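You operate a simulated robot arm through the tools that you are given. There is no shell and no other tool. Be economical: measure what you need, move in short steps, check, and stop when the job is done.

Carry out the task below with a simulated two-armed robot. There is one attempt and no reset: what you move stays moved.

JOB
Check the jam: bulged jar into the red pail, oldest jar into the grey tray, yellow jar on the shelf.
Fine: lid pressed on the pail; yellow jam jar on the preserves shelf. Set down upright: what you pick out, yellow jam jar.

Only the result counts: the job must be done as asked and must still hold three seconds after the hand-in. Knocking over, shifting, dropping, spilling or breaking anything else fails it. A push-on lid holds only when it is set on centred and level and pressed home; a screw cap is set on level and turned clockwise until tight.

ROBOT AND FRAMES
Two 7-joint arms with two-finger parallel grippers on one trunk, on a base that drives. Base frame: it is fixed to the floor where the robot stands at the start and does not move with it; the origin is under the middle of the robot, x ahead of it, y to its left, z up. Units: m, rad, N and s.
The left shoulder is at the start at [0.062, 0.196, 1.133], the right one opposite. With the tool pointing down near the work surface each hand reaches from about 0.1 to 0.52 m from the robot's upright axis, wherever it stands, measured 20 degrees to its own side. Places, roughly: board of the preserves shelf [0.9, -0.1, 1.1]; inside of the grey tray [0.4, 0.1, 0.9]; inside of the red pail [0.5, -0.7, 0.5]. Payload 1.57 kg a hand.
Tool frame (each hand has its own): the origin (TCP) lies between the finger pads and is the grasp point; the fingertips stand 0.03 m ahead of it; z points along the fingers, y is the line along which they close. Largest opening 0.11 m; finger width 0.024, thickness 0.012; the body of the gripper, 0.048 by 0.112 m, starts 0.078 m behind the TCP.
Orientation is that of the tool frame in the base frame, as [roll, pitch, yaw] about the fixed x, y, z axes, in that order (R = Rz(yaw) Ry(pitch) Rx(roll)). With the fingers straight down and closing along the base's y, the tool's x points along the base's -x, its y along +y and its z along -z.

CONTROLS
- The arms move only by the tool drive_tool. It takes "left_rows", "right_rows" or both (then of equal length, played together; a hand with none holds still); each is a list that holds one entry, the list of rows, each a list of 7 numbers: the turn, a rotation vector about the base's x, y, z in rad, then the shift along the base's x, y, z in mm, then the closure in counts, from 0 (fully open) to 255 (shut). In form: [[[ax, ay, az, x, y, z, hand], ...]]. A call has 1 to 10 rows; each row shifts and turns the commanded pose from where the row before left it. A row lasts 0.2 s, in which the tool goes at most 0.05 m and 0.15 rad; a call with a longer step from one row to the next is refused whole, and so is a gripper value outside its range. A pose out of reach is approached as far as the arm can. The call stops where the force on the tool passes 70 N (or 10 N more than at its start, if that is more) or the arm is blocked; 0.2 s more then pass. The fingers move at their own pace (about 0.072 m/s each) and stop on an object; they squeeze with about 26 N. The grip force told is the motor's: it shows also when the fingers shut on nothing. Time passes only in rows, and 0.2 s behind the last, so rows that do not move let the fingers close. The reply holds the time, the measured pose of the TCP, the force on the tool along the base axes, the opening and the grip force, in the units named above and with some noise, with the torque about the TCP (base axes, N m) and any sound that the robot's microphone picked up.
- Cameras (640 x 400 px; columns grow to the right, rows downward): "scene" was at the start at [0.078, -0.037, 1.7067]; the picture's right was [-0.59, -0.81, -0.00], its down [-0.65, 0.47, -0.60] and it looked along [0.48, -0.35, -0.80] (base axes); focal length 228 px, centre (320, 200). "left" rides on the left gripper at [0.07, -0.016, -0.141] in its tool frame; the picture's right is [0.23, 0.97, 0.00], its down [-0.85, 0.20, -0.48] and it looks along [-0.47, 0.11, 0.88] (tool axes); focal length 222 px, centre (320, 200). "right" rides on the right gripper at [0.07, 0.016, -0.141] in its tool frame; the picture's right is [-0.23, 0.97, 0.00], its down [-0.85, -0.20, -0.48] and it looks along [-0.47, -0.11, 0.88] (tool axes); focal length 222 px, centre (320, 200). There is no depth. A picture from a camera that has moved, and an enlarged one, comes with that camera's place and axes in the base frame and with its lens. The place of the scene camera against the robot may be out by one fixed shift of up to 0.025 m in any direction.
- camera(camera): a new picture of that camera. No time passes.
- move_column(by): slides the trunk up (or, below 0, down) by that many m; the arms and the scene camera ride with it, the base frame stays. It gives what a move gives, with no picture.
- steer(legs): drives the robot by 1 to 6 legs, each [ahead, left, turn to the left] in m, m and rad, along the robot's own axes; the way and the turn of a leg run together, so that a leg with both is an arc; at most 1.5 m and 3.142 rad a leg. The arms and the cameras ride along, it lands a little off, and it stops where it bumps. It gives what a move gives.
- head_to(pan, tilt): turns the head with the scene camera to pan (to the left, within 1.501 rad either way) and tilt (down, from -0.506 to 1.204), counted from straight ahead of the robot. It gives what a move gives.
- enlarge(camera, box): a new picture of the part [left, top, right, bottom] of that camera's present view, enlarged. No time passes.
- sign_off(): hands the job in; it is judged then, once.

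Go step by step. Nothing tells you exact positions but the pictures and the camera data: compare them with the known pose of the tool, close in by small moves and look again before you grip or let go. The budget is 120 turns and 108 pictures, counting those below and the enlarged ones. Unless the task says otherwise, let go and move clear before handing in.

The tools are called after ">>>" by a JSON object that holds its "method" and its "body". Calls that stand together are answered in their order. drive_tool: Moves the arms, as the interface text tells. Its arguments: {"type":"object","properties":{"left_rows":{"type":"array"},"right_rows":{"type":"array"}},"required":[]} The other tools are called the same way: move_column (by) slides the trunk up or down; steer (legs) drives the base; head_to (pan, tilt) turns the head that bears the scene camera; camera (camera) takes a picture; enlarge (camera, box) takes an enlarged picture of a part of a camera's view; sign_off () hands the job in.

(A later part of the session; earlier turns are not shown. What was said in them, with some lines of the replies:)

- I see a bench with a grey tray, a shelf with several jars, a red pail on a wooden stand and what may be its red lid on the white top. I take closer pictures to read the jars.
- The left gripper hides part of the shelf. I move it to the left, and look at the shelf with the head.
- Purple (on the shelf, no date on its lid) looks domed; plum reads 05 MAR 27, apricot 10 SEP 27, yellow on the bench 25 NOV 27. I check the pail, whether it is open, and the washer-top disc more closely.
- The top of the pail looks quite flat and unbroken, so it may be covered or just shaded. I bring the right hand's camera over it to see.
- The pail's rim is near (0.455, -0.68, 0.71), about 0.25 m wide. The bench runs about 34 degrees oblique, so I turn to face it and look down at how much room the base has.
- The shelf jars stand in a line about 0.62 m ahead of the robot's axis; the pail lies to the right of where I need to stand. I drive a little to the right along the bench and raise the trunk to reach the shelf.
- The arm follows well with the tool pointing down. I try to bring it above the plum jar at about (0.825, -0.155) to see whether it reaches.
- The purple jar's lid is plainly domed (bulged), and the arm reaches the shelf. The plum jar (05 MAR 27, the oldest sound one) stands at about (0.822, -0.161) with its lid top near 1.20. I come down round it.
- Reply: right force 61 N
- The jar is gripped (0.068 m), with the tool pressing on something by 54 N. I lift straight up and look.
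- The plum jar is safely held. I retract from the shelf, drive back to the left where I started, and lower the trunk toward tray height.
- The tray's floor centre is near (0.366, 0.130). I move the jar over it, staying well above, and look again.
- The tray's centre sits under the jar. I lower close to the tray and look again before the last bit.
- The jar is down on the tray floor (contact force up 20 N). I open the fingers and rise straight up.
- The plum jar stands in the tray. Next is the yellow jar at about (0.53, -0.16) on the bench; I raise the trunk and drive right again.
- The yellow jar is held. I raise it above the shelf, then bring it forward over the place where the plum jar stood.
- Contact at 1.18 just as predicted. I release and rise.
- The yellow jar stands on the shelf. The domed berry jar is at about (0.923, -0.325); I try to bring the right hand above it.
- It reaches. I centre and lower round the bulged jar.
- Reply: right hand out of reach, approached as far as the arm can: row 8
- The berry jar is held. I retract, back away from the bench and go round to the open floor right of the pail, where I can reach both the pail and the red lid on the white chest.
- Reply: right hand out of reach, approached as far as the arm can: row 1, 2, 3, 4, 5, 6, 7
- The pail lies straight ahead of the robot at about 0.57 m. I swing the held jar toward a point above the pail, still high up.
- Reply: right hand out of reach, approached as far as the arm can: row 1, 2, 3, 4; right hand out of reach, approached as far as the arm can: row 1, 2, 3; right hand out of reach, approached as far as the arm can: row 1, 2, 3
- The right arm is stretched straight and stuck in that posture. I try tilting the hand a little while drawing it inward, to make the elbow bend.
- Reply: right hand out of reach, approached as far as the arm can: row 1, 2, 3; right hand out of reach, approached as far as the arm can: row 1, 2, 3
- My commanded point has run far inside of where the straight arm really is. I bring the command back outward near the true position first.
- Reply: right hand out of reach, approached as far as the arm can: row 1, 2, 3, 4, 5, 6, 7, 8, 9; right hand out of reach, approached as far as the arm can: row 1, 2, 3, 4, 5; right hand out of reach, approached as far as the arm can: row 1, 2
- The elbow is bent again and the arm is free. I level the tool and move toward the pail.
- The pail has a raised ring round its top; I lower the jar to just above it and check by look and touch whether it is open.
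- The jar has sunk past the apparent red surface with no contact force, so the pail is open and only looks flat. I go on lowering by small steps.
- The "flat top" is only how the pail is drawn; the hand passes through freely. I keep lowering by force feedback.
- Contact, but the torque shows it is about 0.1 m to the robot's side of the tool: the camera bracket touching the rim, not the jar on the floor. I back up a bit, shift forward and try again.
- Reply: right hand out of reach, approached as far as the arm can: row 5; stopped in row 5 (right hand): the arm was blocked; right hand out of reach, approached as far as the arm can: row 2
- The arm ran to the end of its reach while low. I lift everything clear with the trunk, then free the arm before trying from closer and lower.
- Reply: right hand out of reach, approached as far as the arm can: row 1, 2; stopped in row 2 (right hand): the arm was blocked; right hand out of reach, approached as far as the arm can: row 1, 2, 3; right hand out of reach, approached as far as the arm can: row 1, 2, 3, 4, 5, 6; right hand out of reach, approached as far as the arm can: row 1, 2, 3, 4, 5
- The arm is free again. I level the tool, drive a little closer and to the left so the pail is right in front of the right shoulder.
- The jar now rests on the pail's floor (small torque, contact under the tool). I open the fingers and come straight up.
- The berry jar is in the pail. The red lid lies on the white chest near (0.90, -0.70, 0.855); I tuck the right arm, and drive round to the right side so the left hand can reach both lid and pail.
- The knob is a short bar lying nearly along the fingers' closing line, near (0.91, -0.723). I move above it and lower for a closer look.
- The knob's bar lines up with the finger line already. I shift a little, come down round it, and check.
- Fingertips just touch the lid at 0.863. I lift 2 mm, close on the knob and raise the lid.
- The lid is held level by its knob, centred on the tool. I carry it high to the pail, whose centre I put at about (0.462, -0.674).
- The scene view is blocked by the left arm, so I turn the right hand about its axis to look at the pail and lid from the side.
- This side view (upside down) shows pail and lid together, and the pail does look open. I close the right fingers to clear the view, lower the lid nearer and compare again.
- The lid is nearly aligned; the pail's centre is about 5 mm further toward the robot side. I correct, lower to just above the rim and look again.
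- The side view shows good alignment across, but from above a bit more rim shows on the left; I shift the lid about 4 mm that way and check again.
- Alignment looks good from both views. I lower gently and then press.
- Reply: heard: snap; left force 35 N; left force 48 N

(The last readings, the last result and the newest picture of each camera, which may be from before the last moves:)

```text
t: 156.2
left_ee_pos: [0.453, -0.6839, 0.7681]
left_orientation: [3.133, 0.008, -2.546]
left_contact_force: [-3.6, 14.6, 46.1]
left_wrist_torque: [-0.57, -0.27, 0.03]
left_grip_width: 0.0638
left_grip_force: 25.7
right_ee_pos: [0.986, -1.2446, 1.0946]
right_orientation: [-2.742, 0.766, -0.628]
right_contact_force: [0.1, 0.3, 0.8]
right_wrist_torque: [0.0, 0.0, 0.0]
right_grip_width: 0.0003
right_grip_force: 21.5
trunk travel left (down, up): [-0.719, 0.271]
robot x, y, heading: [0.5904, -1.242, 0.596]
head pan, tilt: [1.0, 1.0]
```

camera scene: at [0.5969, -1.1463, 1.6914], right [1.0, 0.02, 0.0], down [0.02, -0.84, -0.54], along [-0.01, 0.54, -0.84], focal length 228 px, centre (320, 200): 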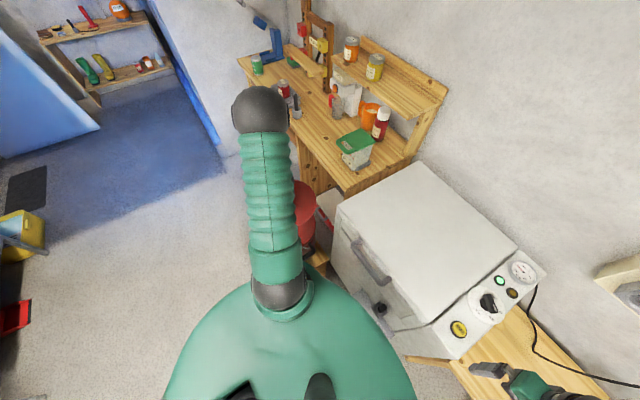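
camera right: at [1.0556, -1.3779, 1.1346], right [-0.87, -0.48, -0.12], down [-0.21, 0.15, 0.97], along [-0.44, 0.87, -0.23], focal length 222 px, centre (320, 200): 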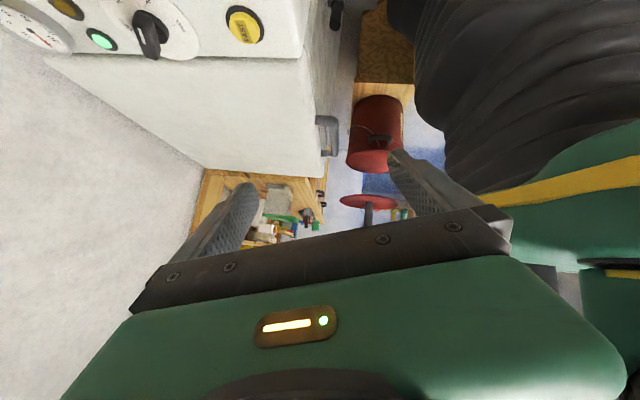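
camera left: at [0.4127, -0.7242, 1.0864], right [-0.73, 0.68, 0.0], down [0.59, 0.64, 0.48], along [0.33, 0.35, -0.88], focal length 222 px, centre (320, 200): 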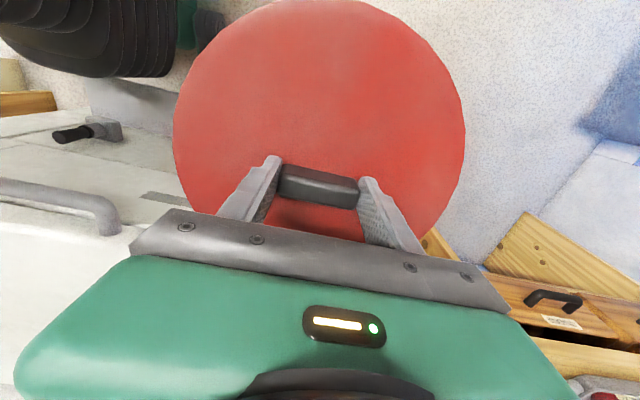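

A snap was heard: the lid is on. I ease off the pressure, open the fingers and rise, then inspect.

>>> {"method": "drive_tool", "body": {"left_rows": [[[0, 0, 0, 0, 0, 5, 255], [0, 0, 0, 0, 0, 2, 100], [0, 0, 0, 0, 0, 0, 30], [0, 0, 0, 0, 0, 0, 0], [0, 0, 0, 0, 0, 0, 0], [0, 0, 0, 0, 0, 20, 0], [0, 0, 0, 0, 0, 40, 0], [0, 0, 0, 0, 0, 40, 0], [0, 0, 0, 0, 0, 40, 0], [0, 0, 0, 0, 0, 40, 0]]]}}

>>> {"method": "enlarge", "body": {"camera": "right", "box": [335, 120, 415, 190]}}

>>> {"method": "camera", "body": {"camera": "left"}}

```text
t: 158.4
left_ee_pos: [0.4542, -0.6869, 0.9524]
left_orientation: [-3.138, 0.005, -2.55]
left_contact_force: [0.5, 0.3, 1.1]
left_wrist_torque: [0.03, -0.02, 0.0]
left_grip_width: 0.1102
left_grip_force: 0.2
right_ee_pos: [0.9863, -1.2412, 1.0938]
right_orientation: [-2.745, 0.763, -0.627]
right_contact_force: [0.3, 0.2, -0.4]
right_wrist_torque: [-0.01, 0.01, 0.0]
right_grip_width: 0.0002
right_grip_force: 21.5
trunk travel left (down, up): [-0.719, 0.271]
robot x, y, heading: [0.5899, -1.2449, 0.594]
head pan, tilt: [1.0, 1.0]
```

```text
5.71 times, centred on (375, 155) of right
camera zoom: at [1.0545, -1.3787, 1.135], right [-0.87, -0.48, -0.11], down [-0.21, 0.15, 0.97], along [-0.44, 0.87, -0.23], focal length 1269 px, centre (6, 457)
```

zoom: 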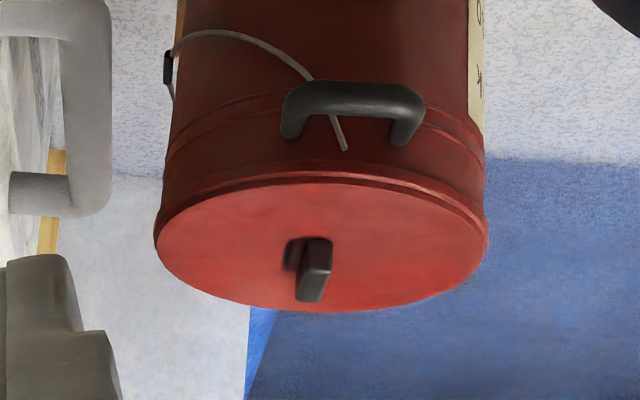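

```text
10 pictures are left
camera left: at [0.4049, -0.7405, 1.0935], right [-0.73, 0.68, 0.0], down [0.59, 0.64, 0.48], along [0.33, 0.35, -0.88], focal length 222 px, centre (320, 200)
```

left: 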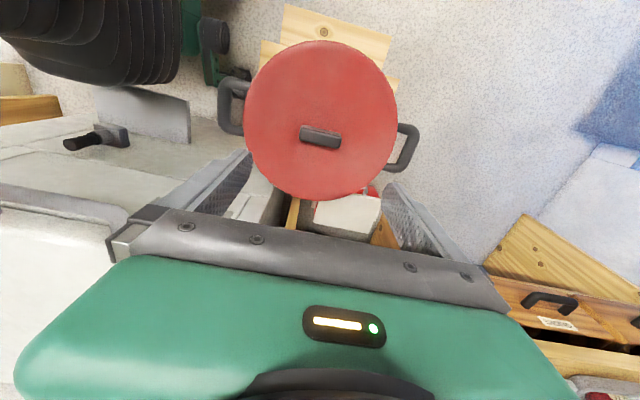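

>>> {"method": "head_to", "body": {"pan": 0.75, "tilt": 0.8}}

>>> {"method": "enlarge", "body": {"camera": "scene", "box": [120, 40, 440, 260]}}

```text
t: 159.2
left_ee_pos: [0.455, -0.6846, 0.9508]
left_orientation: [-3.138, 0.006, -2.548]
left_contact_force: [-0.1, 0.5, -0.2]
left_wrist_torque: [0.03, -0.02, 0.01]
left_grip_width: 0.1101
left_grip_force: 0.1
right_ee_pos: [0.9866, -1.2404, 1.0936]
right_orientation: [-2.749, 0.764, -0.63]
right_contact_force: [-0.8, -0.4, 0.0]
right_wrist_torque: [-0.02, 0.01, -0.01]
right_grip_width: 0.0
right_grip_force: 21.3
trunk travel left (down, up): [-0.719, 0.271]
robot x, y, heading: [0.5847, -1.2436, 0.593]
head pan, tilt: [0.75, 0.799]
```

```text
1.82 times, centred on (280, 150) of scene
camera zoom: at [0.6173, -1.1384, 1.7065], right [0.98, -0.22, 0.0], down [-0.16, -0.7, -0.7], along [0.15, 0.68, -0.72], focal length 414 px, centre (393, 291)
```

zoom: 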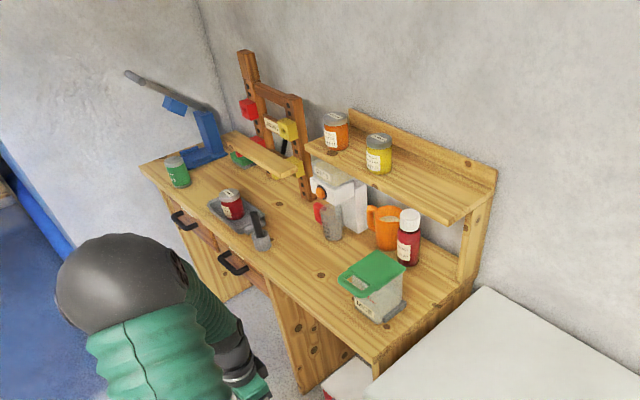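

The plum jar is upright in the tray, the yellow jar is on the shelf, and the lid is on the pail. Both hands are clear, so I hand in.

>>> {"method": "sign_off", "body": {}}

```text
The job is handed in.
```

I handed the job in with everything placed; the judge's result has not come back.

- **Bulged jar:** the berry jar had the domed lid. I set it on the floor of the red pail by feel. I could not see inside the pail, so I haven't confirmed by eye that it is still upright.
- **Oldest jar:** the plum jar (05 MAR 27) is upright in the grey tray. The year on the berry jar's label was not readable, so I took the oldest among the sound jars.
- **Yellow jar:** the lemon jar (25 NOV 27) is upright on the preserves shelf, where the plum jar stood.
- **Pail lid:** it snapped on and looked level in the side view.

While lowering the berry jar, the right hand's camera bracket touched the pail rim lightly, at about 15 N. I saw no shift of the pail afterwards.
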